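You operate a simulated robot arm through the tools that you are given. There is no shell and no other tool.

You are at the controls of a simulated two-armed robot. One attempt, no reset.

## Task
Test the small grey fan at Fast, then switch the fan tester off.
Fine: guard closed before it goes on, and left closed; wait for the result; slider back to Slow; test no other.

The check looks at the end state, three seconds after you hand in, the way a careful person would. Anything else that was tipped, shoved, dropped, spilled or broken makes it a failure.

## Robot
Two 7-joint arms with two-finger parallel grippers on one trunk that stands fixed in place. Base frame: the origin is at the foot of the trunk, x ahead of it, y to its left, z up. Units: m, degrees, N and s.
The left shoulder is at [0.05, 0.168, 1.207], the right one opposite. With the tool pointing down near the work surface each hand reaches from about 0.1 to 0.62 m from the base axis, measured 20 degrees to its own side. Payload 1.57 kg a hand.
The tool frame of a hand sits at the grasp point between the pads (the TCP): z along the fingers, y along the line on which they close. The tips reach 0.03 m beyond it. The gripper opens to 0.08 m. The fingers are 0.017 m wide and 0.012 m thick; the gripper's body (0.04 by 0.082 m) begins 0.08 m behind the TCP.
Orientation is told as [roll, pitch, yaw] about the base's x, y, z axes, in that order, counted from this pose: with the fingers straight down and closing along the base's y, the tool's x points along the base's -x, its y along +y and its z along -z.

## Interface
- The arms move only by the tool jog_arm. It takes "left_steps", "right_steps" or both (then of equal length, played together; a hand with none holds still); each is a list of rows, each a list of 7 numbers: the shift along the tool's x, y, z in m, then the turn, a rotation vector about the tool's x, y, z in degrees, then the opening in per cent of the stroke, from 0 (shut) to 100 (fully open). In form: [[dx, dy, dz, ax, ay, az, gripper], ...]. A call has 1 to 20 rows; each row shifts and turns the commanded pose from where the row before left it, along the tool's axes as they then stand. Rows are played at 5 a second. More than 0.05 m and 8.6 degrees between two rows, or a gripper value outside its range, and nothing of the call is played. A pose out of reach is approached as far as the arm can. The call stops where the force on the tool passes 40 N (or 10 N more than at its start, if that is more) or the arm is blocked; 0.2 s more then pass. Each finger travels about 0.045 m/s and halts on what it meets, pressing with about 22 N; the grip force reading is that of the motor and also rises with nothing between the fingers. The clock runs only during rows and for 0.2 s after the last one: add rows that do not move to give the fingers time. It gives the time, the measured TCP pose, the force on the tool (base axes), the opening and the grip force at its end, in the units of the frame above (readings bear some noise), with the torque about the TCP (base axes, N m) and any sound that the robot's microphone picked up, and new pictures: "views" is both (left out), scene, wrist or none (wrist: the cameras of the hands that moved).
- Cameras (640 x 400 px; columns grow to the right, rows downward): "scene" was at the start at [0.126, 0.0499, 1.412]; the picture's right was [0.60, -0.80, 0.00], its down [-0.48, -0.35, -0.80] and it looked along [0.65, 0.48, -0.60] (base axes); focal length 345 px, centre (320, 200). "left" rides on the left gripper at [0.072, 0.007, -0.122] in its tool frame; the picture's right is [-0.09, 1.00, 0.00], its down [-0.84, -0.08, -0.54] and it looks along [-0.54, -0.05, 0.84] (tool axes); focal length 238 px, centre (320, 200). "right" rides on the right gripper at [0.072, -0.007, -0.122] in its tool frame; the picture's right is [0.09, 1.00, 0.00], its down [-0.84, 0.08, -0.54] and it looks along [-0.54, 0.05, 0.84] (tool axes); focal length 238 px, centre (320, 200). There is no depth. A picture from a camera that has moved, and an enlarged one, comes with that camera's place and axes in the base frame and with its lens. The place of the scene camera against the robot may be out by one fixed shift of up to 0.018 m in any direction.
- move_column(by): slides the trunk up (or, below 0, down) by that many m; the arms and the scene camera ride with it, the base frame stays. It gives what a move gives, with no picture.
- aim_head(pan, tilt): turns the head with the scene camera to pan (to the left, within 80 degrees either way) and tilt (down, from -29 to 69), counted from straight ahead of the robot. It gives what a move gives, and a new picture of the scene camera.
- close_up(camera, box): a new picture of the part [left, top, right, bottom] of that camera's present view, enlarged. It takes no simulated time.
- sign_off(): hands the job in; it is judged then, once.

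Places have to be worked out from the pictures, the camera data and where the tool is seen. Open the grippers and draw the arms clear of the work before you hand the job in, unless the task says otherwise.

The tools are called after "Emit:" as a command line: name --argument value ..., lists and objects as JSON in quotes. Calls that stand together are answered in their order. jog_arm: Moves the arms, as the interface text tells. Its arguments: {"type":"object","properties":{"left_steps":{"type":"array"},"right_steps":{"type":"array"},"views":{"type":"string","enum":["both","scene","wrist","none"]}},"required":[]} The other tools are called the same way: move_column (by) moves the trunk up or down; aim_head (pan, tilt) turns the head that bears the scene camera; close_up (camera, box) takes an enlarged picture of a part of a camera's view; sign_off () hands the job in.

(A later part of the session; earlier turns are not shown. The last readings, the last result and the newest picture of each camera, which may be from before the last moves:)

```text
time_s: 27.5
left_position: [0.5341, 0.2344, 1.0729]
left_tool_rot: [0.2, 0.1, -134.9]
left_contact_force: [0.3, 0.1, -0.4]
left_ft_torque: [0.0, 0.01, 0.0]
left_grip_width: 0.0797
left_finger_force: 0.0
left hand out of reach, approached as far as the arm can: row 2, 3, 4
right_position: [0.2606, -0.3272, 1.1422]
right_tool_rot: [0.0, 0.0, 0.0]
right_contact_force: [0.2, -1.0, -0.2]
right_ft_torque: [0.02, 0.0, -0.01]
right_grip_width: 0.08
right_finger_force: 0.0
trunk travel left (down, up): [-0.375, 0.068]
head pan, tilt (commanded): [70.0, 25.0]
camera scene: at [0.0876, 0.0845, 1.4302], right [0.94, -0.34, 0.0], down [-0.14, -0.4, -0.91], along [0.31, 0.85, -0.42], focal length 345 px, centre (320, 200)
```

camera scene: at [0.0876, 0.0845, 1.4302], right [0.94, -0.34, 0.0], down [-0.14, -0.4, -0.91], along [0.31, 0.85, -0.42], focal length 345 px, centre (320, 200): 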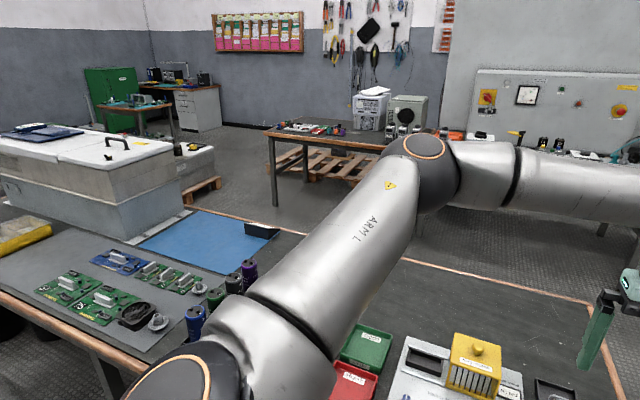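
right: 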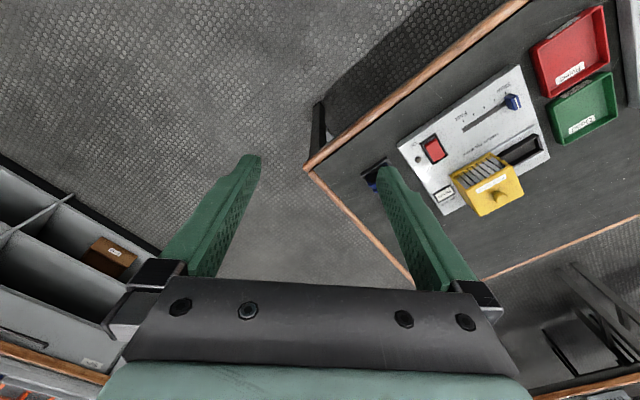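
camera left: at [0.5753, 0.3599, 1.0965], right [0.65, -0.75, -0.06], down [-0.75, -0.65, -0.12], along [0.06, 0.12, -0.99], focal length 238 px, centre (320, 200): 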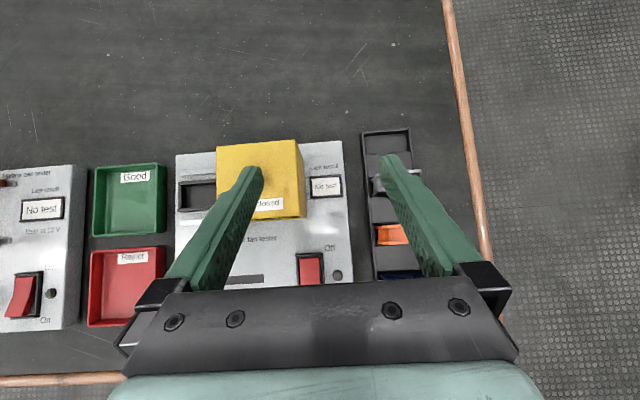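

The limited poses all fit one fixed elbow point about [0.32, 0.43] (shoulder height +0.055) with the wrist 0.27 m from it. From that, the fan is reachable with fingers closing front–back (yaw 135°), tilted ~40° toward the tester's right, and the trunk about 0.34 m lower. I'll retreat, raise both hands, and test yaw to −225° (=135°).

Emit:
jog_arm --left_steps '[[0, -0.03, -0.03, 0, 0, 0, 100], [0, -0.03, -0.03, 0, 0, 0, 100], [0, -0.03, -0.03, 0, 0, 0, 100], [0, 0, -0.03, 0, 0, 7.5, 100], [0, 0, 0, 0, 0, 7.5, 100], [0, 0, 0, 0, 0, 7.5, 100], [0, 0, 0, 0, 0, 7.5, 100], [0, 0, 0, 0, 0, 7.5, 100], [0, 0, 0, 0, 0, 7.5, 100], [0, 0, 0, 0, 0, 7.5, 100], [0, 0, 0, 0, 0, 7.5, 100], [0, 0, 0, 0, 0, 7.5, 100], [0, 0, 0, 0, 0, 7.5, 100], [0, 0, 0, 0, 0, 7.5, 100], [0, 0, 0, 0, 0, 7.5, 100], [0, 0, 0, 0, 0, 0, 100]]' --right_steps '[[0, 0, -0.04, 0, 0, 0, 100], [0, 0, -0.04, 0, 0, 0, 100], [0, 0, -0.04, 0, 0, 0, 100], [0, 0, -0.04, 0, 0, 0, 100], [0, 0, 0, 0, 0, 0, 100], [0, 0, 0, 0, 0, 0, 100], [0, 0, 0, 0, 0, 0, 100], [0, 0, 0, 0, 0, 0, 100], [0, 0, 0, 0, 0, 0, 100], [0, 0, 0, 0, 0, 0, 100], [0, 0, 0, 0, 0, 0, 100], [0, 0, 0, 0, 0, 0, 100], [0, 0, 0, 0, 0, 0, 100], [0, 0, 0, 0, 0, 0, 100], [0, 0, 0, 0, 0, 0, 100], [0, 0, 0, 0, 0, 0, 100], [0, 0, 0, 0, 0, 0, 100]]' --views "both"

```text
refused: give rows for one hand, or as many for the one as for the other
```

Row counts differed; I'll resend with matching counts.

Emit:
jog_arm --left_steps '[[0, -0.03, -0.03, 0, 0, 0, 100], [0, -0.03, -0.03, 0, 0, 0, 100], [0, -0.03, -0.03, 0, 0, 0, 100], [0, 0, -0.03, 0, 0, 7.5, 100], [0, 0, 0, 0, 0, 7.5, 100], [0, 0, 0, 0, 0, 7.5, 100], [0, 0, 0, 0, 0, 7.5, 100], [0, 0, 0, 0, 0, 7.5, 100], [0, 0, 0, 0, 0, 7.5, 100], [0, 0, 0, 0, 0, 7.5, 100], [0, 0, 0, 0, 0, 7.5, 100], [0, 0, 0, 0, 0, 7.5, 100], [0, 0, 0, 0, 0, 7.5, 100], [0, 0, 0, 0, 0, 7.5, 100], [0, 0, 0, 0, 0, 7.5, 100], [0, 0, 0, 0, 0, 0, 100]]' --right_steps '[[0, 0, -0.04, 0, 0, 0, 100], [0, 0, -0.04, 0, 0, 0, 100], [0, 0, -0.04, 0, 0, 0, 100], [0, 0, -0.04, 0, 0, 0, 100], [0, 0, 0, 0, 0, 0, 100], [0, 0, 0, 0, 0, 0, 100], [0, 0, 0, 0, 0, 0, 100], [0, 0, 0, 0, 0, 0, 100], [0, 0, 0, 0, 0, 0, 100], [0, 0, 0, 0, 0, 0, 100], [0, 0, 0, 0, 0, 0, 100], [0, 0, 0, 0, 0, 0, 100], [0, 0, 0, 0, 0, 0, 100], [0, 0, 0, 0, 0, 0, 100], [0, 0, 0, 0, 0, 0, 100], [0, 0, 0, 0, 0, 0, 100]]' --views "both"

```text
time_s: 30.9
left_position: [0.4151, 0.2438, 1.1898]
left_tool_rot: [-0.1, 0.1, 135.1]
left_contact_force: [0.1, 1.1, -0.2]
left_ft_torque: [0.0, 0.02, 0.0]
left_grip_width: 0.0799
left_finger_force: 0.0
left hand out of reach, approached as far as the arm can: row 13, 14, 15
right_position: [0.2804, -0.3118, 1.2874]
right_tool_rot: [0.0, -0.1, 0.0]
right_contact_force: [-0.6, 0.2, 0.5]
right_ft_torque: [0.0, 0.01, -0.01]
right_grip_width: 0.0801
right_finger_force: 0.0
right hand out of reach, approached as far as the arm can: row 3, 4
trunk travel left (down, up): [-0.375, 0.068]
head pan, tilt (commanded): [70.0, 25.0]
camera scene: at [0.0876, 0.0847, 1.4302], right [0.94, -0.34, 0.0], down [-0.14, -0.4, -0.91], along [0.31, 0.85, -0.42], focal length 345 px, centre (320, 200)
camera right: at [0.209, -0.3181, 1.4109], right [-0.09, 1.0, 0.0], down [0.84, 0.08, 0.54], along [0.54, 0.05, -0.84], focal length 238 px, centre (320, 200)
camera left: at [0.4613, 0.1891, 1.3121], right [-0.77, -0.64, 0.0], down [-0.54, 0.65, 0.54], along [-0.34, 0.42, -0.84], focal length 238 px, centre (320, 200)
```

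scene: 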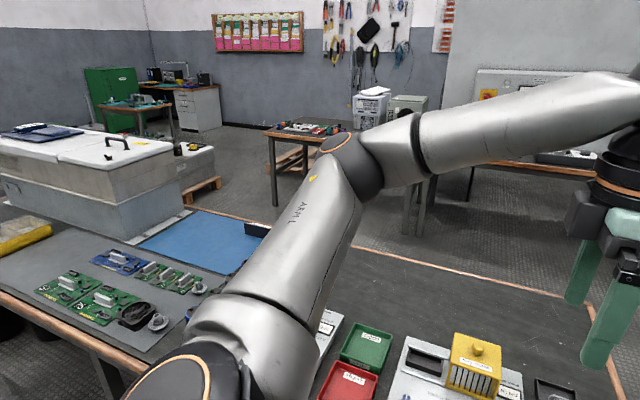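
right: 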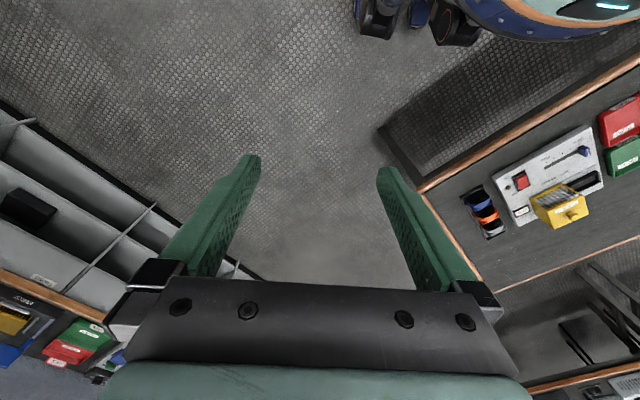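
left: 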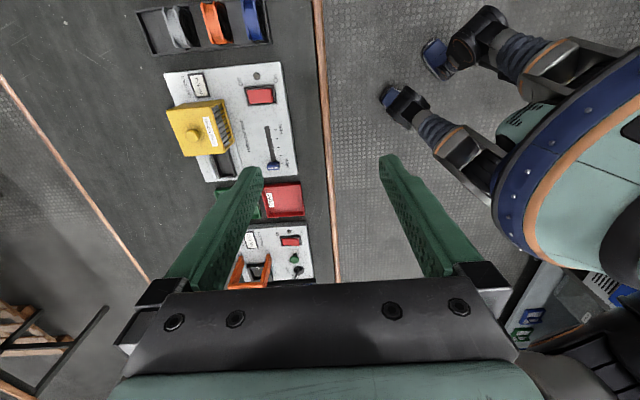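

Yaw −225° is at a wrist limit (rows 13–15 were flagged), and the wrist range suggests +135° should be reached from the other side instead. I'll rotate the hand back the long way in free air.

Emit:
jog_arm --left_steps '[[0, 0, 0, 0, 0, -8.5, 100], [0, 0, 0, 0, 0, -8.5, 100], [0, 0, 0, 0, 0, -8.5, 100], [0, 0, 0, 0, 0, -8.5, 100], [0, 0, 0, 0, 0, -8.5, 100], [0, 0, 0, 0, 0, -8.5, 100], [0, 0, 0, 0, 0, -8.5, 100], [0, 0, 0, 0, 0, -8.5, 100], [0, 0, 0, 0, 0, -8.5, 100], [0, 0, 0, 0, 0, -8.5, 100], [0, 0, 0, 0, 0, -8.5, 100], [0, 0, 0, 0, 0, -8.5, 100], [0, 0, 0, 0, 0, -8.5, 100], [0, 0, 0, 0, 0, -8.5, 100], [0, 0, 0, 0, 0, -8.5, 100], [0, 0, 0, 0, 0, -8.5, 100], [0, 0, 0, 0, 0, -8.5, 100], [0, 0, 0, 0, 0, -8.5, 100], [0, 0, 0, 0, 0, -8.5, 100], [0, 0, 0, 0, 0, -8.5, 100]]' --views "none"

Emit:
jog_arm --left_steps '[[0, 0, 0, 0, 0, -8.5, 100], [0, 0, 0, 0, 0, -8.5, 100], [0, 0, 0, 0, 0, -8.5, 100], [0, 0, 0, 0, 0, -8.5, 100], [0, 0, 0, 0, 0, -8.5, 100], [0, 0, 0, 0, 0, -8.5, 100], [0, 0, 0, 0, 0, -8.5, 100], [0, 0, 0, 0, 0, -8.5, 100], [0, 0, 0, 0, 0, -8.5, 100], [0, 0, 0, 0, 0, -8.5, 100], [0, 0, 0, 0, 0, -8.5, 100], [0, 0, 0, 0, 0, -8.5, 100], [0, 0, 0, 0, 0, 0, 100]]' --views "scene"

```text
time_s: 35.1
left_position: [0.4158, 0.2454, 1.1895]
left_tool_rot: [0.1, -0.1, -54.8]
left_contact_force: [-0.1, 0.5, -0.3]
left_ft_torque: [-0.03, -0.01, 0.0]
left_grip_width: 0.0799
left_finger_force: 0.0
right_position: [0.2794, -0.3131, 1.288]
right_tool_rot: [0.1, -0.1, 0.0]
right_contact_force: [0.5, -0.7, -0.3]
right_ft_torque: [-0.02, 0.02, -0.01]
right_grip_width: 0.0801
right_finger_force: 0.0
trunk travel left (down, up): [-0.375, 0.068]
head pan, tilt (commanded): [70.0, 25.0]
```

```text
time_s: 37.9
left_position: [0.4165, 0.245, 1.1907]
left_tool_rot: [-0.1, -0.1, 47.2]
left_contact_force: [-0.5, 0.0, -0.5]
left_ft_torque: [-0.04, -0.02, -0.02]
left_grip_width: 0.0799
left_finger_force: 0.1
right_position: [0.2797, -0.3105, 1.2881]
right_tool_rot: [0.0, -0.1, 0.0]
right_contact_force: [-0.4, 0.5, 0.1]
right_ft_torque: [0.0, 0.0, -0.05]
right_grip_width: 0.0799
right_finger_force: 0.1
trunk travel left (down, up): [-0.375, 0.068]
head pan, tilt (commanded): [70.0, 25.0]
camera scene: at [0.0875, 0.0846, 1.4302], right [0.94, -0.34, 0.0], down [-0.14, -0.4, -0.91], along [0.31, 0.85, -0.42], focal length 345 px, centre (320, 200)
```

scene: 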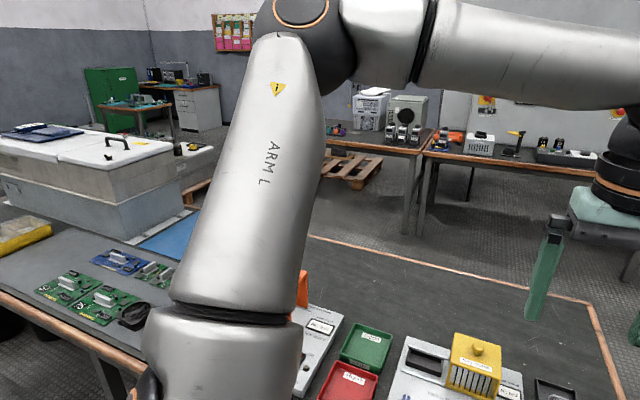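

The elbow swivelled upward after that, so its posture depends on the path. I'll continue the yaw to +135° here.

Emit:
jog_arm --left_steps '[[0, 0, 0, 0, 0, -8, 100], [0, 0, 0, 0, 0, -8, 100], [0, 0, 0, 0, 0, -8, 100], [0, 0, 0, 0, 0, -8, 100], [0, 0, 0, 0, 0, -8, 100], [0, 0, 0, 0, 0, -8, 100], [0, 0, 0, 0, 0, -8, 100], [0, 0, 0, 0, 0, -8, 100], [0, 0, 0, 0, 0, -8, 100], [0, 0, 0, 0, 0, -8, 100], [0, 0, 0, 0, 0, -8, 100], [0, 0, 0, 0, 0, 0, 100]]' --views "scene"

```text
time_s: 40.5
left_position: [0.4149, 0.2454, 1.1904]
left_tool_rot: [0.0, 0.1, 135.1]
left_contact_force: [0.7, 0.2, 0.3]
left_ft_torque: [0.01, -0.02, -0.02]
left_grip_width: 0.0802
left_finger_force: 0.0
right_position: [0.279, -0.3121, 1.2877]
right_tool_rot: [0.1, -0.1, 0.0]
right_contact_force: [0.1, 1.1, 0.6]
right_ft_torque: [-0.02, 0.02, -0.03]
right_grip_width: 0.0797
right_finger_force: 0.0
trunk travel left (down, up): [-0.375, 0.068]
head pan, tilt (commanded): [70.0, 25.0]
camera scene: at [0.0875, 0.0846, 1.4302], right [0.94, -0.34, 0.0], down [-0.14, -0.4, -0.91], along [0.31, 0.85, -0.42], focal length 345 px, centre (320, 200)
```

scene: 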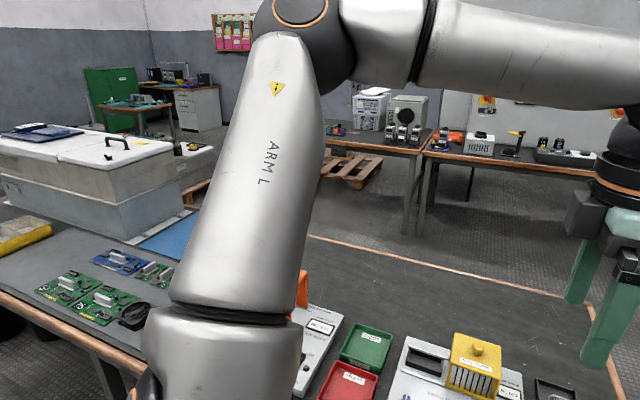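

+135° was reached cleanly. Now I'll lower the trunk 0.32 m; the hand (over the table's front edge) will be at z≈0.87, clear of everything.

Emit:
move_column --by -0.32

Emit:
aim_head --pan 40 --tilt 30

```text
time_s: 43.7
left_position: [0.4146, 0.2453, 0.8708]
left_tool_rot: [-0.1, 0.1, 135.0]
left_contact_force: [0.3, 0.0, -0.5]
left_ft_torque: [0.0, -0.01, 0.02]
left_grip_width: 0.08
left_finger_force: 0.0
right_position: [0.2805, -0.3125, 0.9681]
right_tool_rot: [0.1, -0.1, 0.0]
right_contact_force: [0.5, -0.4, 0.1]
right_ft_torque: [0.0, 0.03, -0.01]
right_grip_width: 0.08
right_finger_force: 0.1
trunk travel left (down, up): [-0.055, 0.388]
head pan, tilt (commanded): [70.0, 25.0]
```

```text
time_s: 44.6
left_position: [0.4161, 0.2456, 0.8709]
left_tool_rot: [-0.1, 0.1, 135.0]
left_contact_force: [0.1, -0.1, -0.1]
left_ft_torque: [0.03, 0.01, -0.01]
left_grip_width: 0.08
left_finger_force: 0.0
right_position: [0.2801, -0.3111, 0.9676]
right_tool_rot: [0.0, -0.1, 0.1]
right_contact_force: [0.5, -0.6, 0.5]
right_ft_torque: [-0.03, 0.01, -0.02]
right_grip_width: 0.0801
right_finger_force: 0.0
trunk travel left (down, up): [-0.055, 0.388]
head pan, tilt (commanded): [40.0, 30.0]
camera scene: at [0.1252, 0.0562, 1.1023], right [0.64, -0.77, 0.0], down [-0.38, -0.32, -0.87], along [0.66, 0.56, -0.5], focal length 345 px, centre (320, 200)
```

scene: 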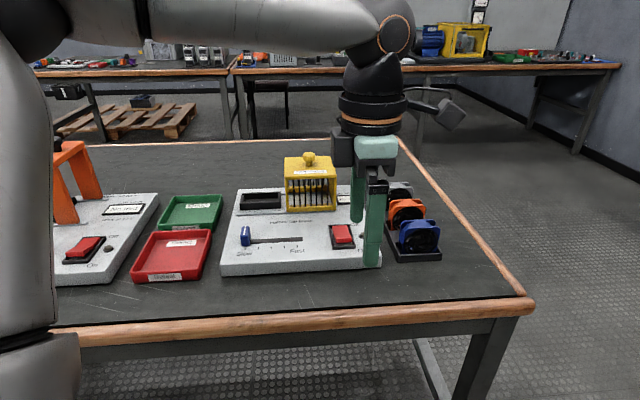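

The view shows the hand standing clear in front of the tester. I'll raise it 5 cm and tilt 40° so the fingers point down toward the tester's right.

Emit:
jog_arm --left_steps '[[0, 0, -0.05, 0, 0, 0, 100], [0, 0, 0, 0, 8, 0, 100], [0, 0, 0, 0, 8, 0, 100], [0, 0, 0, 0, 8, 0, 100], [0, 0, 0, 0, 8, 0, 100], [0, 0, 0, 0, 8, 0, 100], [0, 0, 0, 0, 0, 0, 100]]' --views "both"

```text
time_s: 46.2
left_position: [0.4155, 0.2452, 0.9197]
left_tool_rot: [-0.1, 40.2, 134.9]
left_contact_force: [0.2, 0.7, -1.1]
left_ft_torque: [-0.01, -0.01, 0.01]
left_grip_width: 0.0799
left_finger_force: 0.2
right_position: [0.2805, -0.3115, 0.9681]
right_tool_rot: [0.1, -0.1, 0.0]
right_contact_force: [-0.9, 1.3, 0.0]
right_ft_torque: [0.0, 0.01, 0.02]
right_grip_width: 0.0797
right_finger_force: 0.0
trunk travel left (down, up): [-0.055, 0.388]
head pan, tilt (commanded): [40.0, 30.0]
camera scene: at [0.1252, 0.0563, 1.1023], right [0.64, -0.77, 0.0], down [-0.38, -0.32, -0.87], along [0.66, 0.56, -0.5], focal length 345 px, centre (320, 200)
camera left: at [0.394, 0.2568, 1.0602], right [-0.75, -0.65, -0.06], down [-0.64, 0.75, -0.13], along [0.13, -0.06, -0.99], focal length 238 px, centre (320, 200)
```

scene: 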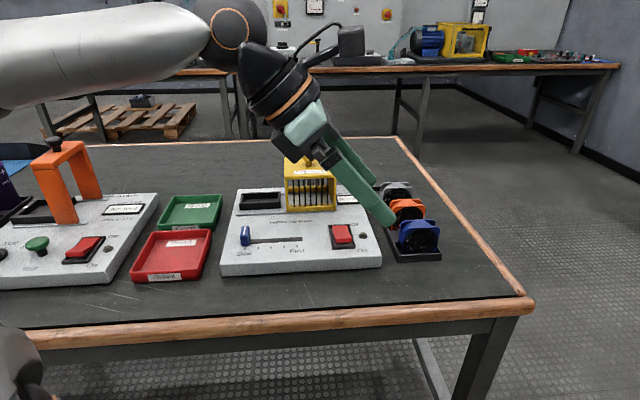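
left: 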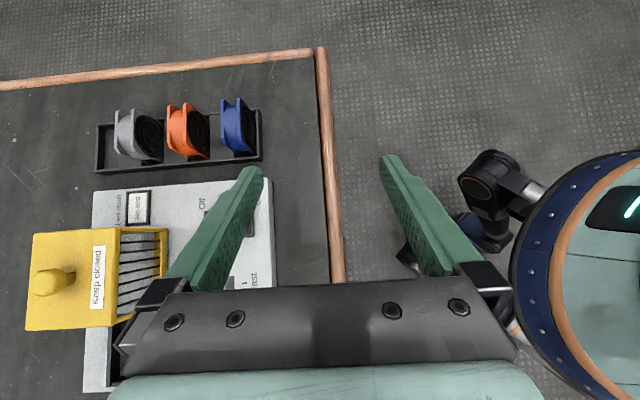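

The hand is now angled as planned with the camera on top. Now I'll move it back over the grey fan at a safe height (z≈0.88).

Emit:
jog_arm --left_steps '[[0.0107, -0.042, 0.0177, 0, 0, 0, 100], [0.0107, -0.042, 0.0177, 0, 0, 0, 100], [0.0107, -0.042, 0.0177, 0, 0, 0, 100], [0.0107, -0.042, 0.0177, 0, 0, 0, 100], [0.0107, -0.042, 0.0177, 0, 0, 0, 100], [0.0107, -0.042, 0.0177, 0, 0, 0, 100], [0, 0, 0, 0, 0, 0, 100]]' --views "both"

```text
time_s: 47.8
left_position: [0.6581, 0.3354, 0.8813]
left_tool_rot: [-0.1, 40.0, 135.0]
left_contact_force: [0.4, 0.8, -0.6]
left_ft_torque: [-0.02, 0.02, -0.03]
left_grip_width: 0.0802
left_finger_force: 0.1
left hand out of reach, approached as far as the arm can: row 6
right_position: [0.2796, -0.3115, 0.9678]
right_tool_rot: [0.1, 0.0, 0.0]
right_contact_force: [0.4, 0.5, 0.0]
right_ft_torque: [-0.01, -0.01, 0.02]
right_grip_width: 0.0797
right_finger_force: 0.1
trunk travel left (down, up): [-0.055, 0.388]
head pan, tilt (commanded): [40.0, 30.0]
camera scene: at [0.1253, 0.0563, 1.1022], right [0.64, -0.77, 0.0], down [-0.38, -0.32, -0.87], along [0.66, 0.56, -0.5], focal length 345 px, centre (320, 200)
camera left: at [0.6372, 0.3455, 1.0208], right [-0.75, -0.65, -0.06], down [-0.64, 0.75, -0.12], along [0.13, -0.05, -0.99], focal length 238 px, centre (320, 200)
```

scene: 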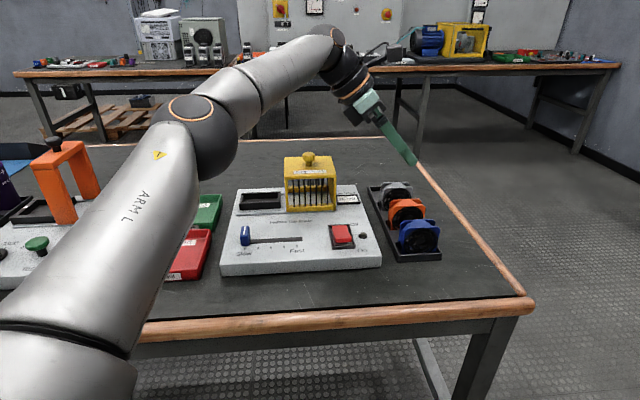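
left: 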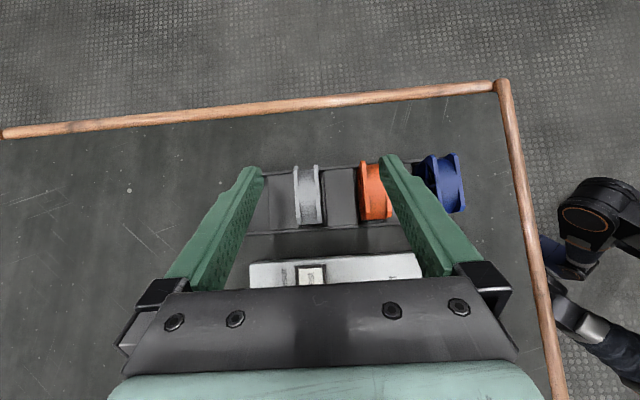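

Reached [0.658, 0.335, 0.881] right by the fan, with only the last bit flagged; descending should bring the wrist into better range. I'll zoom to measure the fan between the fingers.

Emit:
close_up --camera "left" --box '[230, 140, 410, 260]'

Emit:
close_up --camera "scene" --box '[340, 100, 460, 270]'

```text
3.33 times, centred on (320, 200) of left
camera zoom: at [0.6372, 0.3455, 1.0208], right [-0.75, -0.65, -0.06], down [-0.64, 0.75, -0.12], along [0.13, -0.05, -0.99], focal length 794 px, centre (320, 200)
```

zoom: 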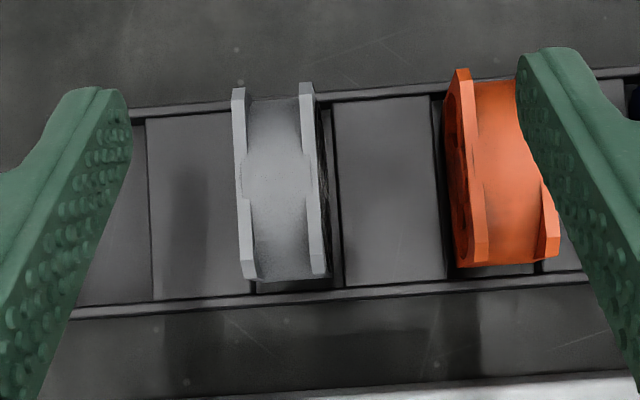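

```text
2.35 times, centred on (400, 185) of scene
camera zoom: at [0.1253, 0.0563, 1.1022], right [0.64, -0.77, 0.0], down [-0.38, -0.32, -0.87], along [0.66, 0.56, -0.5], focal length 811 px, centre (132, 235)
```

zoom: 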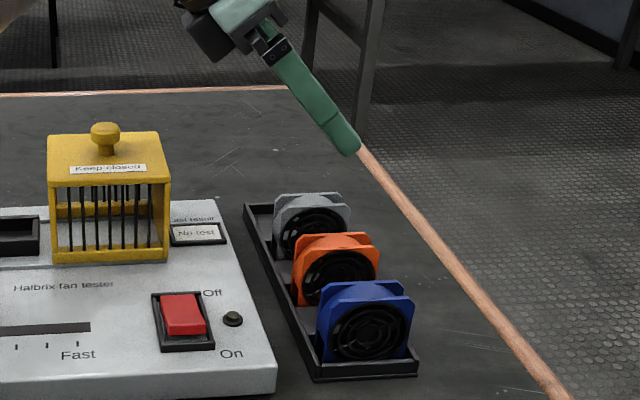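

The fan centre measures ≈[0.681, 0.337] (U −0.243, W 0.7195), aligned with the gripper within half a degree. I'll narrow the fingers to ~52 mm, drop to z≈0.83 (tips still above the fan), then centre on the fan.

Emit:
jog_arm --left_steps '[[-0.01607, 0, 0.01915, 0, 0, 0, 65], [-0.01607, 0, 0.01915, 0, 0, 0, 65], [0.0075, -0.017, 0.0063, 0, 0, 0, 65], [0, 0, 0, 0, 0, 0, 65], [0, 0, 0, 0, 0, 0, 65]]' --views "wrist"

Emit:
close_up --camera "left" --box '[230, 120, 410, 240]'

Emit:
close_up --camera "scene" --box '[340, 100, 460, 270]'

```text
time_s: 49.0
left_position: [0.6653, 0.337, 0.8275]
left_tool_rot: [-0.1, 40.2, 135.1]
left_contact_force: [0.4, 0.2, -0.1]
left_ft_torque: [-0.01, 0.0, -0.03]
left_grip_width: 0.052
left_finger_force: 0.1
left hand out of reach, approached as far as the arm can: row 3
right_position: [0.2794, -0.3124, 0.9674]
right_tool_rot: [0.2, -0.2, 0.1]
right_contact_force: [-0.4, -0.2, -0.6]
right_ft_torque: [-0.03, -0.02, -0.01]
right_grip_width: 0.08
right_finger_force: 0.0
trunk travel left (down, up): [-0.055, 0.388]
head pan, tilt (commanded): [40.0, 30.0]
camera left: at [0.6436, 0.3489, 0.9698], right [-0.75, -0.66, -0.06], down [-0.65, 0.75, -0.13], along [0.13, -0.05, -0.99], focal length 238 px, centre (320, 200)
```

left: 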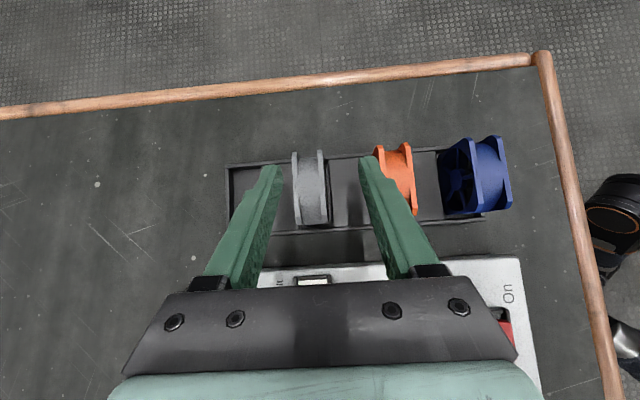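

```text
3.33 times, centred on (320, 180) of left
camera zoom: at [0.6436, 0.3489, 0.9698], right [-0.75, -0.66, -0.06], down [-0.65, 0.75, -0.13], along [0.13, -0.05, -0.99], focal length 794 px, centre (320, 267)
```

zoom: 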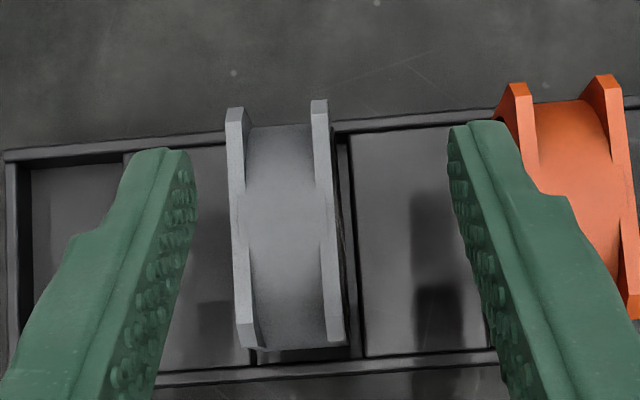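

```text
2.35 times, centred on (400, 185) of scene
camera zoom: at [0.1253, 0.0562, 1.1023], right [0.64, -0.77, 0.0], down [-0.38, -0.32, -0.87], along [0.66, 0.56, -0.5], focal length 811 px, centre (132, 235)
```

zoom: 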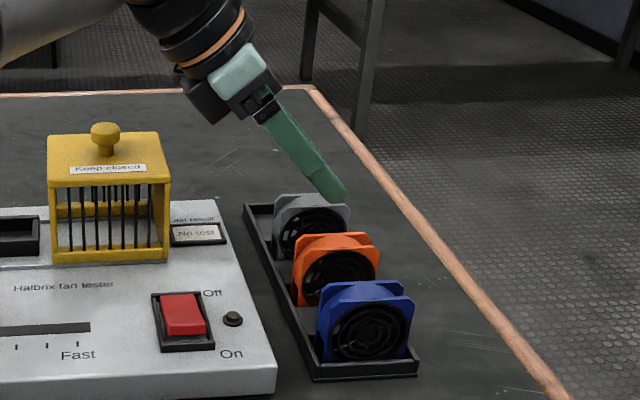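

The lateral step was again slightly limited (W 0.7087 of the needed 0.7195), and I want to keep the wrist clear of the guard. I'll lower a bit and ask again for the lateral shift while the fingertips are still above the fan.

Emit:
jog_arm --left_steps '[[-0.0108, -0.0055, 0.0066, 0, 0, 0, 70], [0, -0.0055, 0, 0, 0, 0, 70], [0, 0, 0, 0, 0, 0, 70], [0, 0, 0, 0, 0, 0, 70]]' --views "wrist"

Emit:
aim_head --pan 35 --tilt 20

```text
time_s: 50.0
left_position: [0.6651, 0.3437, 0.8188]
left_tool_rot: [-0.2, 40.2, 135.0]
left_contact_force: [0.5, -0.6, -0.2]
left_ft_torque: [-0.01, -0.02, 0.01]
left_grip_width: 0.0559
left_finger_force: 0.0
left hand out of reach, approached as far as the arm can: row 2
right_position: [0.2806, -0.312, 0.9677]
right_tool_rot: [0.1, -0.1, 0.0]
right_contact_force: [-0.1, -0.8, -0.6]
right_ft_torque: [-0.04, -0.02, 0.0]
right_grip_width: 0.0801
right_finger_force: 0.0
trunk travel left (down, up): [-0.055, 0.388]
head pan, tilt (commanded): [40.0, 30.0]
camera left: at [0.6428, 0.3553, 0.9581], right [-0.75, -0.66, -0.06], down [-0.65, 0.75, -0.13], along [0.13, -0.05, -0.99], focal length 238 px, centre (320, 200)
```

left: 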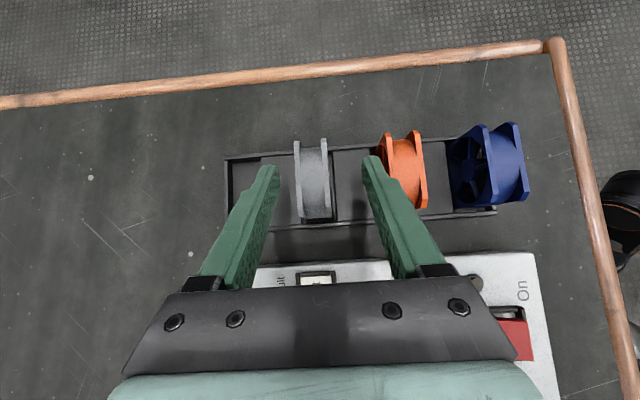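

```text
time_s: 50.7
left_position: [0.6641, 0.344, 0.8194]
left_tool_rot: [-0.1, 40.2, 135.0]
left_contact_force: [0.4, 0.0, -0.6]
left_ft_torque: [-0.03, 0.02, -0.01]
left_grip_width: 0.0561
left_finger_force: 0.1
right_position: [0.28, -0.3119, 0.9675]
right_tool_rot: [0.1, 0.0, 0.1]
right_contact_force: [0.2, -0.3, 0.4]
right_ft_torque: [-0.04, -0.01, 0.01]
right_grip_width: 0.0802
right_finger_force: 0.1
trunk travel left (down, up): [-0.055, 0.388]
head pan, tilt (commanded): [35.0, 20.0]
camera scene: at [0.1322, 0.0515, 1.1183], right [0.57, -0.82, 0.0], down [-0.28, -0.2, -0.94], along [0.77, 0.54, -0.34], focal length 345 px, centre (320, 200)
```

scene: 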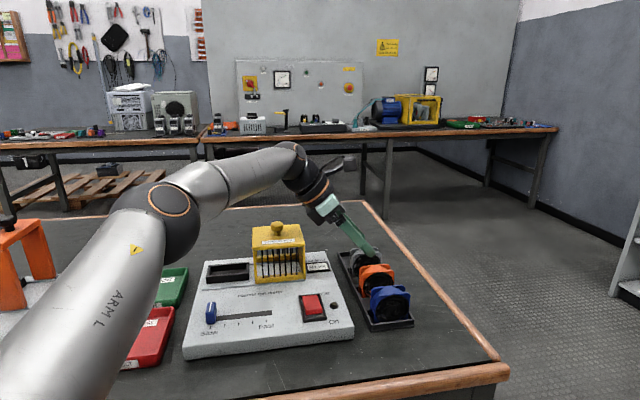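

W is now 0.713 at U −0.227; shifting the hand 9 mm back toward the tester frees the last few millimetres of lateral reach while the pads still cover the fan's upper part. I'll do that correction and check before descending.

Emit:
jog_arm --left_steps '[[-0.0067, 0, -0.0056, 0, 0, 0, 70], [0, -0.0065, 0, 0, 0, 0, 70], [0, 0, 0, 0, 0, 0, 70], [0, 0, 0, 0, 0, 0, 70]]' --views "wrist"

Emit:
close_up --camera "left" --box '[230, 120, 410, 240]'

Emit:
close_up --camera "scene" --box '[240, 140, 420, 330]'

```text
time_s: 51.7
left_position: [0.6612, 0.3525, 0.8212]
left_tool_rot: [-0.1, 40.1, 135.1]
left_contact_force: [-0.2, -0.7, 0.2]
left_ft_torque: [-0.02, 0.0, 0.02]
left_grip_width: 0.0559
left_finger_force: 0.0
left hand out of reach, approached as far as the arm can: row 2
right_position: [0.2809, -0.3121, 0.9681]
right_tool_rot: [0.2, -0.2, 0.1]
right_contact_force: [-0.3, -0.6, 0.2]
right_ft_torque: [0.04, 0.01, -0.05]
right_grip_width: 0.0802
right_finger_force: 0.1
trunk travel left (down, up): [-0.055, 0.388]
head pan, tilt (commanded): [35.0, 20.0]
camera left: at [0.6401, 0.364, 0.9608], right [-0.75, -0.66, -0.06], down [-0.65, 0.75, -0.12], along [0.13, -0.05, -0.99], focal length 238 px, centre (320, 200)
```

left: 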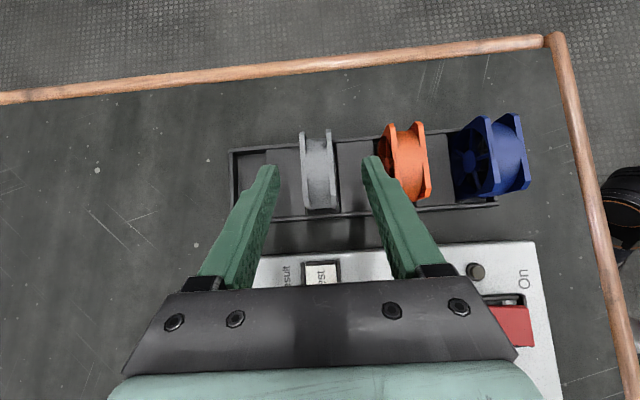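

```text
3.33 times, centred on (320, 180) of left
camera zoom: at [0.6401, 0.364, 0.9608], right [-0.75, -0.66, -0.06], down [-0.65, 0.75, -0.12], along [0.13, -0.05, -0.99], focal length 794 px, centre (320, 267)
```

zoom: 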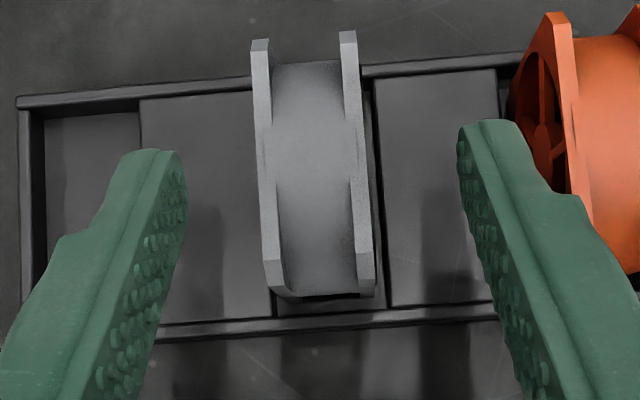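

```text
2.11 times, centred on (330, 235) of scene
camera zoom: at [0.1323, 0.0515, 1.1183], right [0.57, -0.82, 0.0], down [-0.28, -0.2, -0.94], along [0.77, 0.54, -0.34], focal length 726 px, centre (299, 126)
```

zoom: 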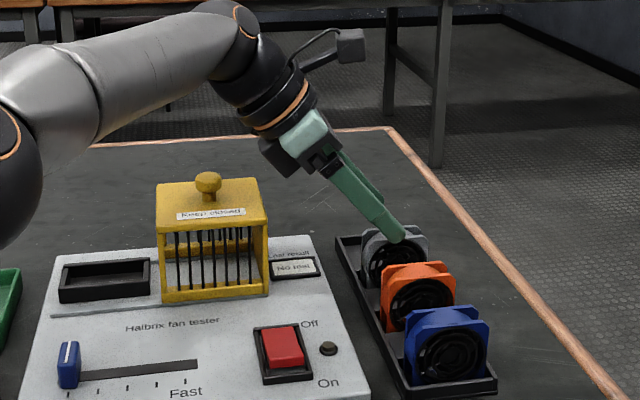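

I notice a small black box on the hand's underside facing the guard; I'll zoom in to judge its size relative to the guard before going lower.

Emit:
close_up --camera "scene" --box '[280, 150, 380, 230]'

Emit:
close_up --camera "scene" --box '[245, 180, 405, 290]'

```text
5.00 times, centred on (330, 190) of scene
camera zoom: at [0.1323, 0.0515, 1.1183], right [0.57, -0.82, 0.0], down [-0.28, -0.2, -0.94], along [0.77, 0.54, -0.34], focal length 1724 px, centre (270, 250)
```

zoom: 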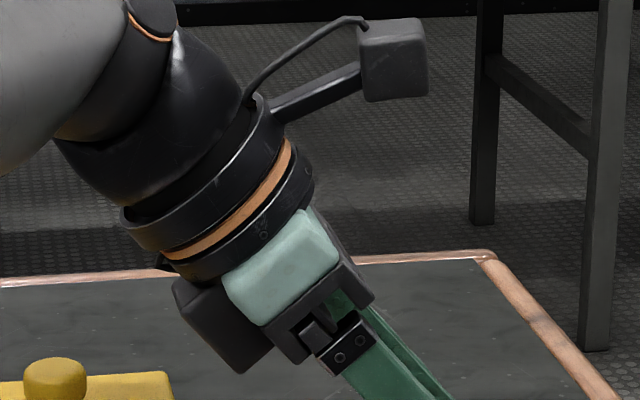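

```text
3.64 times, centred on (325, 235) of scene
camera zoom: at [0.1323, 0.0515, 1.1183], right [0.57, -0.82, 0.0], down [-0.28, -0.2, -0.94], along [0.77, 0.54, -0.34], focal length 1254 px, centre (302, 73)
```

zoom: 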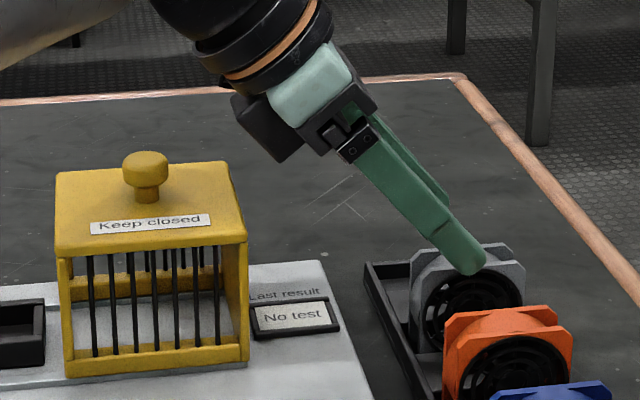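

Comparing image positions, descending 45 mm leaves about 9 mm between that box and the guard's edge, so it's acceptable. W is within 2 mm of the fan centre; I'll descend in small rows with fingers 56 mm open and watch the forces.

Emit:
jog_arm --left_steps '[[-0.00964, -0.001, 0.01149, 0, 0, 0, 70], [-0.00964, -0.001, 0.01149, 0, 0, 0, 70], [0, 0, 0, 0, 0, 0, 70]]' --views "both"

Emit:
close_up --camera "scene" --box '[245, 180, 405, 290]'

Emit:
close_up --camera "left" --box '[230, 100, 410, 220]'

```text
time_s: 52.5
left_position: [0.6572, 0.3503, 0.7919]
left_tool_rot: [-0.3, 40.1, 135.0]
left_contact_force: [0.2, -0.9, -0.4]
left_ft_torque: [0.02, 0.01, 0.01]
left_grip_width: 0.0558
left_finger_force: 0.0
left hand out of reach, approached as far as the arm can: row 1, 2
right_position: [0.2799, -0.3109, 0.9681]
right_tool_rot: [0.1, -0.1, -0.1]
right_contact_force: [-0.2, -1.2, 0.1]
right_ft_torque: [0.03, 0.02, 0.02]
right_grip_width: 0.0799
right_finger_force: 0.0
trunk travel left (down, up): [-0.055, 0.388]
head pan, tilt (commanded): [35.0, 20.0]
camera scene: at [0.1323, 0.0515, 1.1183], right [0.57, -0.82, 0.0], down [-0.28, -0.2, -0.94], along [0.77, 0.54, -0.34], focal length 345 px, centre (320, 200)
camera left: at [0.6355, 0.3625, 0.9315], right [-0.75, -0.66, -0.06], down [-0.65, 0.75, -0.12], along [0.13, -0.05, -0.99], focal length 238 px, centre (320, 200)
```

scene: 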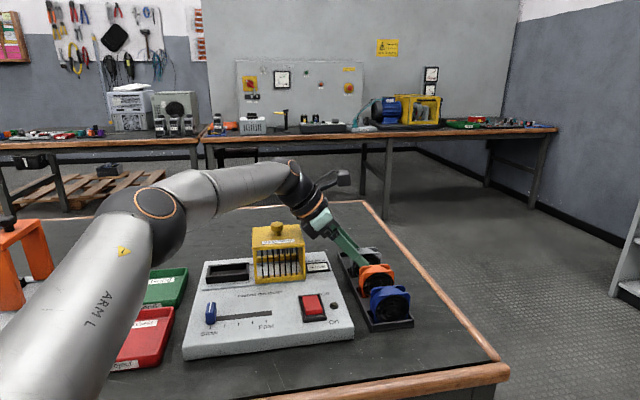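
left: 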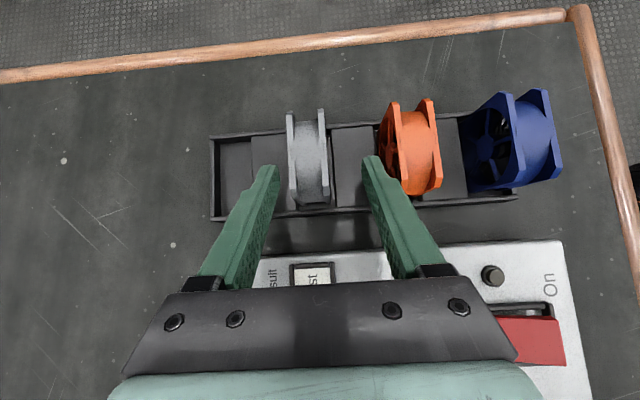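

```text
3.64 times, centred on (325, 235) of scene
camera zoom: at [0.1323, 0.0515, 1.1183], right [0.57, -0.82, 0.0], down [-0.28, -0.2, -0.94], along [0.77, 0.54, -0.34], focal length 1254 px, centre (302, 73)
```

zoom: 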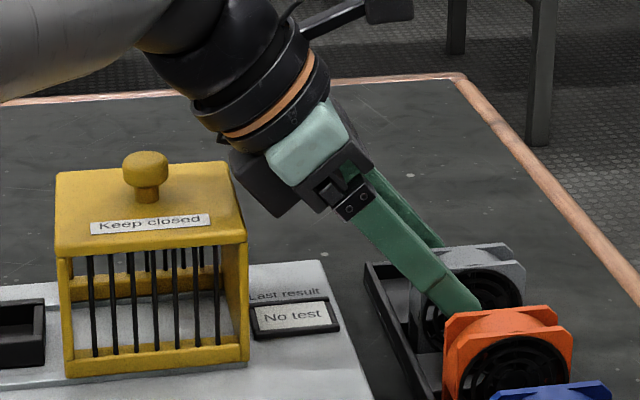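

```text
3.33 times, centred on (320, 160) of left
camera zoom: at [0.6355, 0.3625, 0.9315], right [-0.75, -0.66, -0.06], down [-0.65, 0.75, -0.12], along [0.13, -0.05, -0.99], focal length 794 px, centre (320, 333)
```

zoom: 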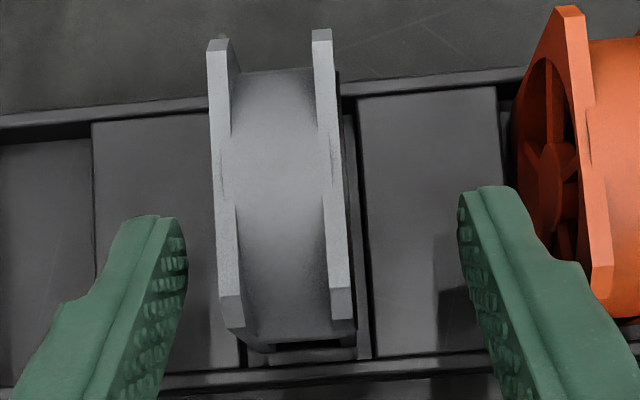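

Descending with the arm costs reach (it slid back 4 mm), but lowering the trunk moves the hand straight down in the same posture. I'll go back up to the earlier pose first, re-centre, then use the trunk to descend.

Emit:
jog_arm --left_steps '[[0.00964, 0, -0.01149, 0, 0, 0, 70], [0.01093, -0.004, -0.01302, 0, 0, 0, 70], [0, -0.004, 0, 0, 0, 0, 70], [0, 0, 0, 0, 0, 0, 70]]' --views "none"

```text
time_s: 53.5
left_position: [0.661, 0.3555, 0.8267]
left_tool_rot: [-0.2, 40.1, 135.0]
left_contact_force: [-1.0, 0.2, -0.1]
left_ft_torque: [0.0, 0.01, 0.02]
left_grip_width: 0.0562
left_finger_force: 0.0
right_position: [0.2802, -0.3134, 0.9684]
right_tool_rot: [0.1, -0.1, 0.0]
right_contact_force: [-0.1, 0.2, 0.4]
right_ft_torque: [0.01, -0.01, 0.0]
right_grip_width: 0.0799
right_finger_force: 0.0
trunk travel left (down, up): [-0.055, 0.388]
head pan, tilt (commanded): [35.0, 20.0]
```

Now centred: U −0.216, W 0.7188 with no reach warning. I'll lower the trunk 3 cm first and check clearances by picture.

Emit:
move_column --by -0.03

Emit:
close_up --camera "scene" --box '[245, 160, 405, 270]'

Emit:
close_up --camera "left" --box '[230, 100, 410, 220]'

```text
time_s: 54.3
left_position: [0.6612, 0.3551, 0.796]
left_tool_rot: [-0.2, 40.1, 135.1]
left_contact_force: [0.2, -0.2, -1.0]
left_ft_torque: [0.0, -0.02, -0.01]
left_grip_width: 0.0559
left_finger_force: 0.1
right_position: [0.2798, -0.3132, 0.9379]
right_tool_rot: [0.1, 0.0, 0.0]
right_contact_force: [0.0, 0.2, -0.6]
right_ft_torque: [-0.01, 0.0, -0.01]
right_grip_width: 0.0803
right_finger_force: 0.1
trunk travel left (down, up): [-0.025, 0.418]
head pan, tilt (commanded): [35.0, 20.0]
```

```text
3.64 times, centred on (325, 215) of scene
camera zoom: at [0.1322, 0.0515, 1.0883], right [0.57, -0.82, 0.0], down [-0.28, -0.2, -0.94], along [0.77, 0.54, -0.34], focal length 1254 px, centre (302, 146)
```

zoom: 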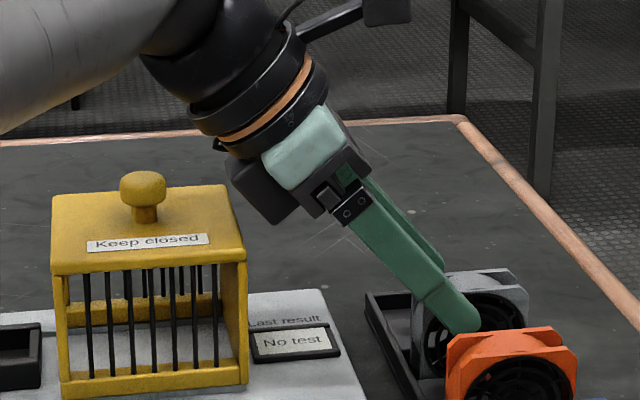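

```text
3.33 times, centred on (320, 160) of left
camera zoom: at [0.6394, 0.367, 0.9359], right [-0.75, -0.66, -0.06], down [-0.65, 0.75, -0.12], along [0.13, -0.05, -0.99], focal length 794 px, centre (320, 333)
```

zoom: 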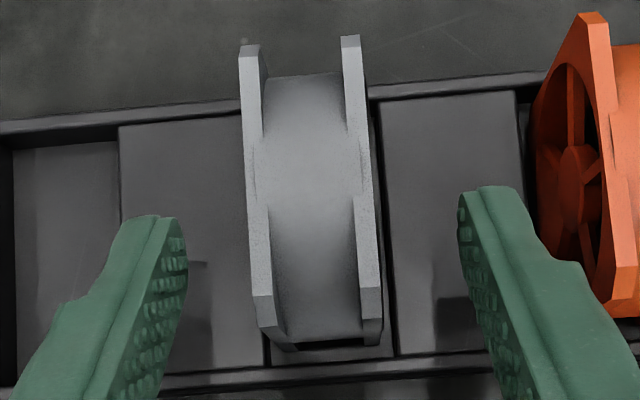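

The fan sits well centred between the fingers. I'll lower another 18 mm with the trunk (about 8 mm clearance to the guard remains) so the pads cover the upper half of the fan.

Emit:
move_column --by -0.018

Emit:
close_up --camera "scene" --box '[245, 160, 405, 270]'

Emit:
close_up --camera "left" --box '[230, 100, 410, 220]'

```text
time_s: 54.9
left_position: [0.6616, 0.3551, 0.7776]
left_tool_rot: [-0.2, 40.1, 135.0]
left_contact_force: [-0.4, -0.7, 0.5]
left_ft_torque: [-0.01, -0.01, 0.01]
left_grip_width: 0.056
left_finger_force: 0.1
right_position: [0.2807, -0.3121, 0.9194]
right_tool_rot: [0.1, -0.1, 0.0]
right_contact_force: [0.2, 0.6, -1.1]
right_ft_torque: [-0.03, -0.01, 0.01]
right_grip_width: 0.08
right_finger_force: 0.1
trunk travel left (down, up): [-0.007, 0.436]
head pan, tilt (commanded): [35.0, 20.0]
```

```text
3.64 times, centred on (325, 215) of scene
camera zoom: at [0.1322, 0.0515, 1.0703], right [0.57, -0.82, 0.0], down [-0.28, -0.2, -0.94], along [0.77, 0.54, -0.34], focal length 1254 px, centre (302, 146)
```

zoom: 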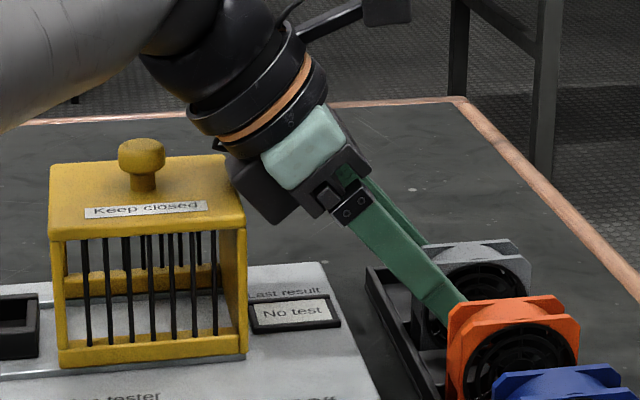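

```text
3.33 times, centred on (320, 160) of left
camera zoom: at [0.6394, 0.3671, 0.9179], right [-0.75, -0.66, -0.06], down [-0.65, 0.75, -0.13], along [0.13, -0.05, -0.99], focal length 794 px, centre (320, 333)
```

zoom: 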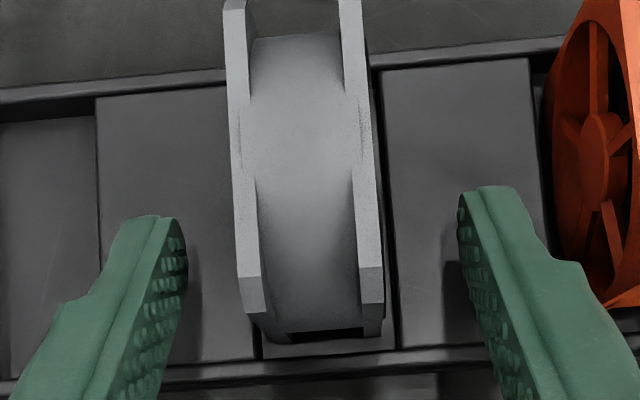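

No contact forces and good clearance. Now I'll close the fingers on the fan.

Emit:
jog_arm --left_steps '[[0, 0, 0, 0, 0, 0, 45], [0, 0, 0, 0, 0, 0, 38], [0, 0, 0, 0, 0, 0, 30], [0, 0, 0, 0, 0, 0, 20], [0, 0, 0, 0, 0, 0, 10], [0, 0, 0, 0, 0, 0, 10]]' --views "wrist"

Emit:
close_up --camera "scene" --box '[325, 210, 415, 280]'

Emit:
close_up --camera "left" --box '[230, 90, 410, 220]'

```text
time_s: 56.3
left_position: [0.6611, 0.3553, 0.7771]
left_tool_rot: [-0.2, 40.1, 135.0]
left_contact_force: [-0.3, 0.9, 0.7]
left_ft_torque: [-0.02, -0.05, 0.0]
left_grip_width: 0.0244
left_finger_force: 22.0
right_position: [0.2805, -0.3123, 0.9201]
right_tool_rot: [0.1, -0.1, 0.1]
right_contact_force: [0.2, -0.4, 0.2]
right_ft_torque: [0.01, -0.03, 0.04]
right_grip_width: 0.0799
right_finger_force: 0.2
trunk travel left (down, up): [-0.007, 0.436]
head pan, tilt (commanded): [35.0, 20.0]
camera left: at [0.6394, 0.3671, 0.9179], right [-0.75, -0.66, -0.06], down [-0.65, 0.75, -0.12], along [0.13, -0.05, -0.99], focal length 238 px, centre (320, 200)
```

left: 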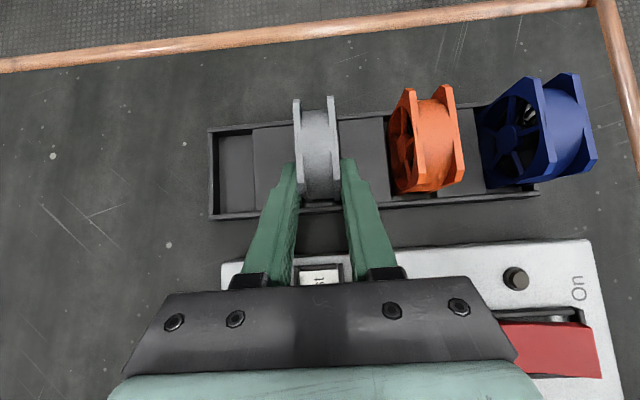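

```text
5.71 times, centred on (370, 245) of scene
camera zoom: at [0.1323, 0.0515, 1.0703], right [0.57, -0.82, 0.0], down [-0.28, -0.2, -0.94], along [0.77, 0.54, -0.34], focal length 1970 px, centre (34, -57)
```

zoom: 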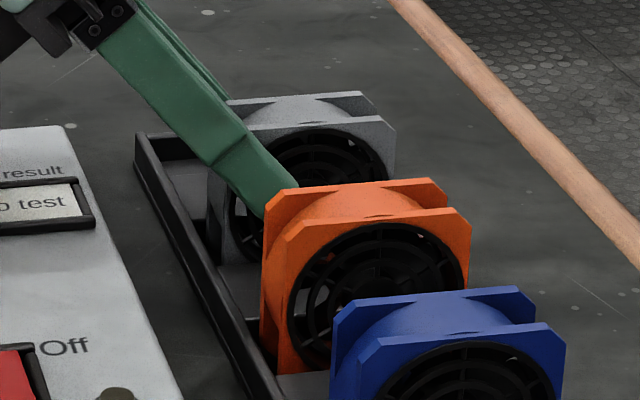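

```text
3.08 times, centred on (320, 155) of left
camera zoom: at [0.6394, 0.3671, 0.9179], right [-0.75, -0.66, -0.06], down [-0.65, 0.75, -0.12], along [0.13, -0.05, -0.99], focal length 733 px, centre (320, 338)
```

zoom: 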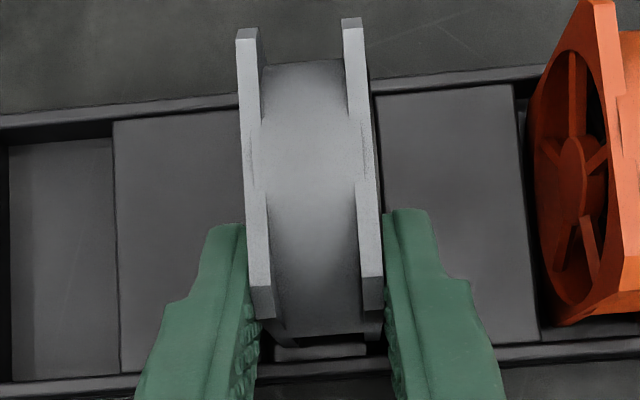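

Gripped: width 24.4 mm at 22 N. I'll lift straight up with the trunk, a little first to check that only the fan moves.

Emit:
move_column --by 0.03

Emit:
close_up --camera "scene" --box '[325, 210, 415, 280]'

Emit:
close_up --camera "left" --box '[200, 60, 440, 220]'

```text
time_s: 57.1
left_position: [0.6606, 0.3569, 0.807]
left_tool_rot: [-0.1, 40.1, 135.0]
left_contact_force: [0.2, 0.1, -0.5]
left_ft_torque: [0.0, 0.01, 0.03]
left_grip_width: 0.0246
left_finger_force: 21.9
right_position: [0.28, -0.3121, 0.9498]
right_tool_rot: [0.0, -0.1, 0.0]
right_contact_force: [0.6, -1.1, 0.6]
right_ft_torque: [0.03, 0.0, -0.01]
right_grip_width: 0.0801
right_finger_force: 0.0
trunk travel left (down, up): [-0.037, 0.406]
head pan, tilt (commanded): [35.0, 20.0]
```

```text
5.71 times, centred on (370, 245) of scene
camera zoom: at [0.1324, 0.0515, 1.1003], right [0.57, -0.82, 0.0], down [-0.28, -0.2, -0.94], along [0.77, 0.54, -0.34], focal length 1970 px, centre (34, -57)
```

zoom: 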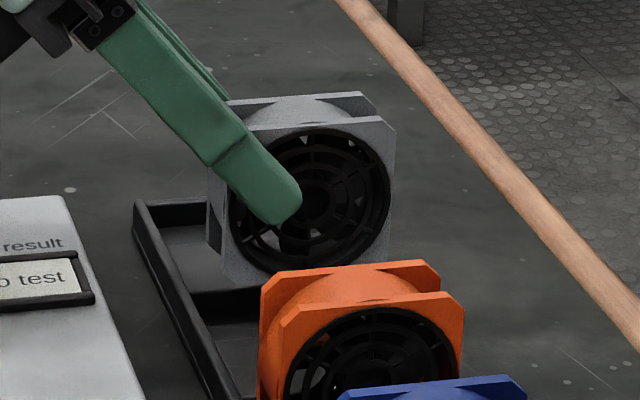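

```text
2.50 times, centred on (320, 140) of left
camera zoom: at [0.6396, 0.3671, 0.9476], right [-0.75, -0.66, -0.06], down [-0.65, 0.75, -0.12], along [0.13, -0.05, -0.99], focal length 596 px, centre (320, 350)
```

zoom: 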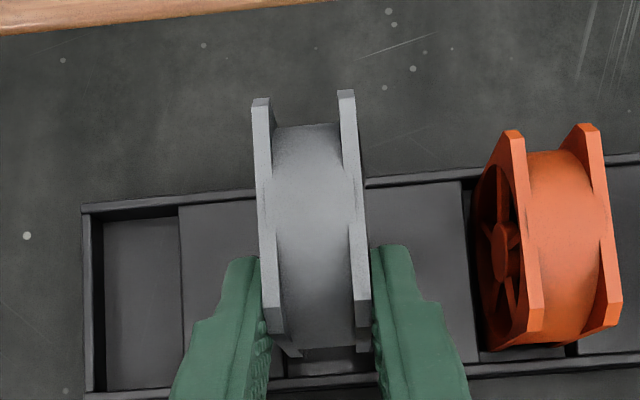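

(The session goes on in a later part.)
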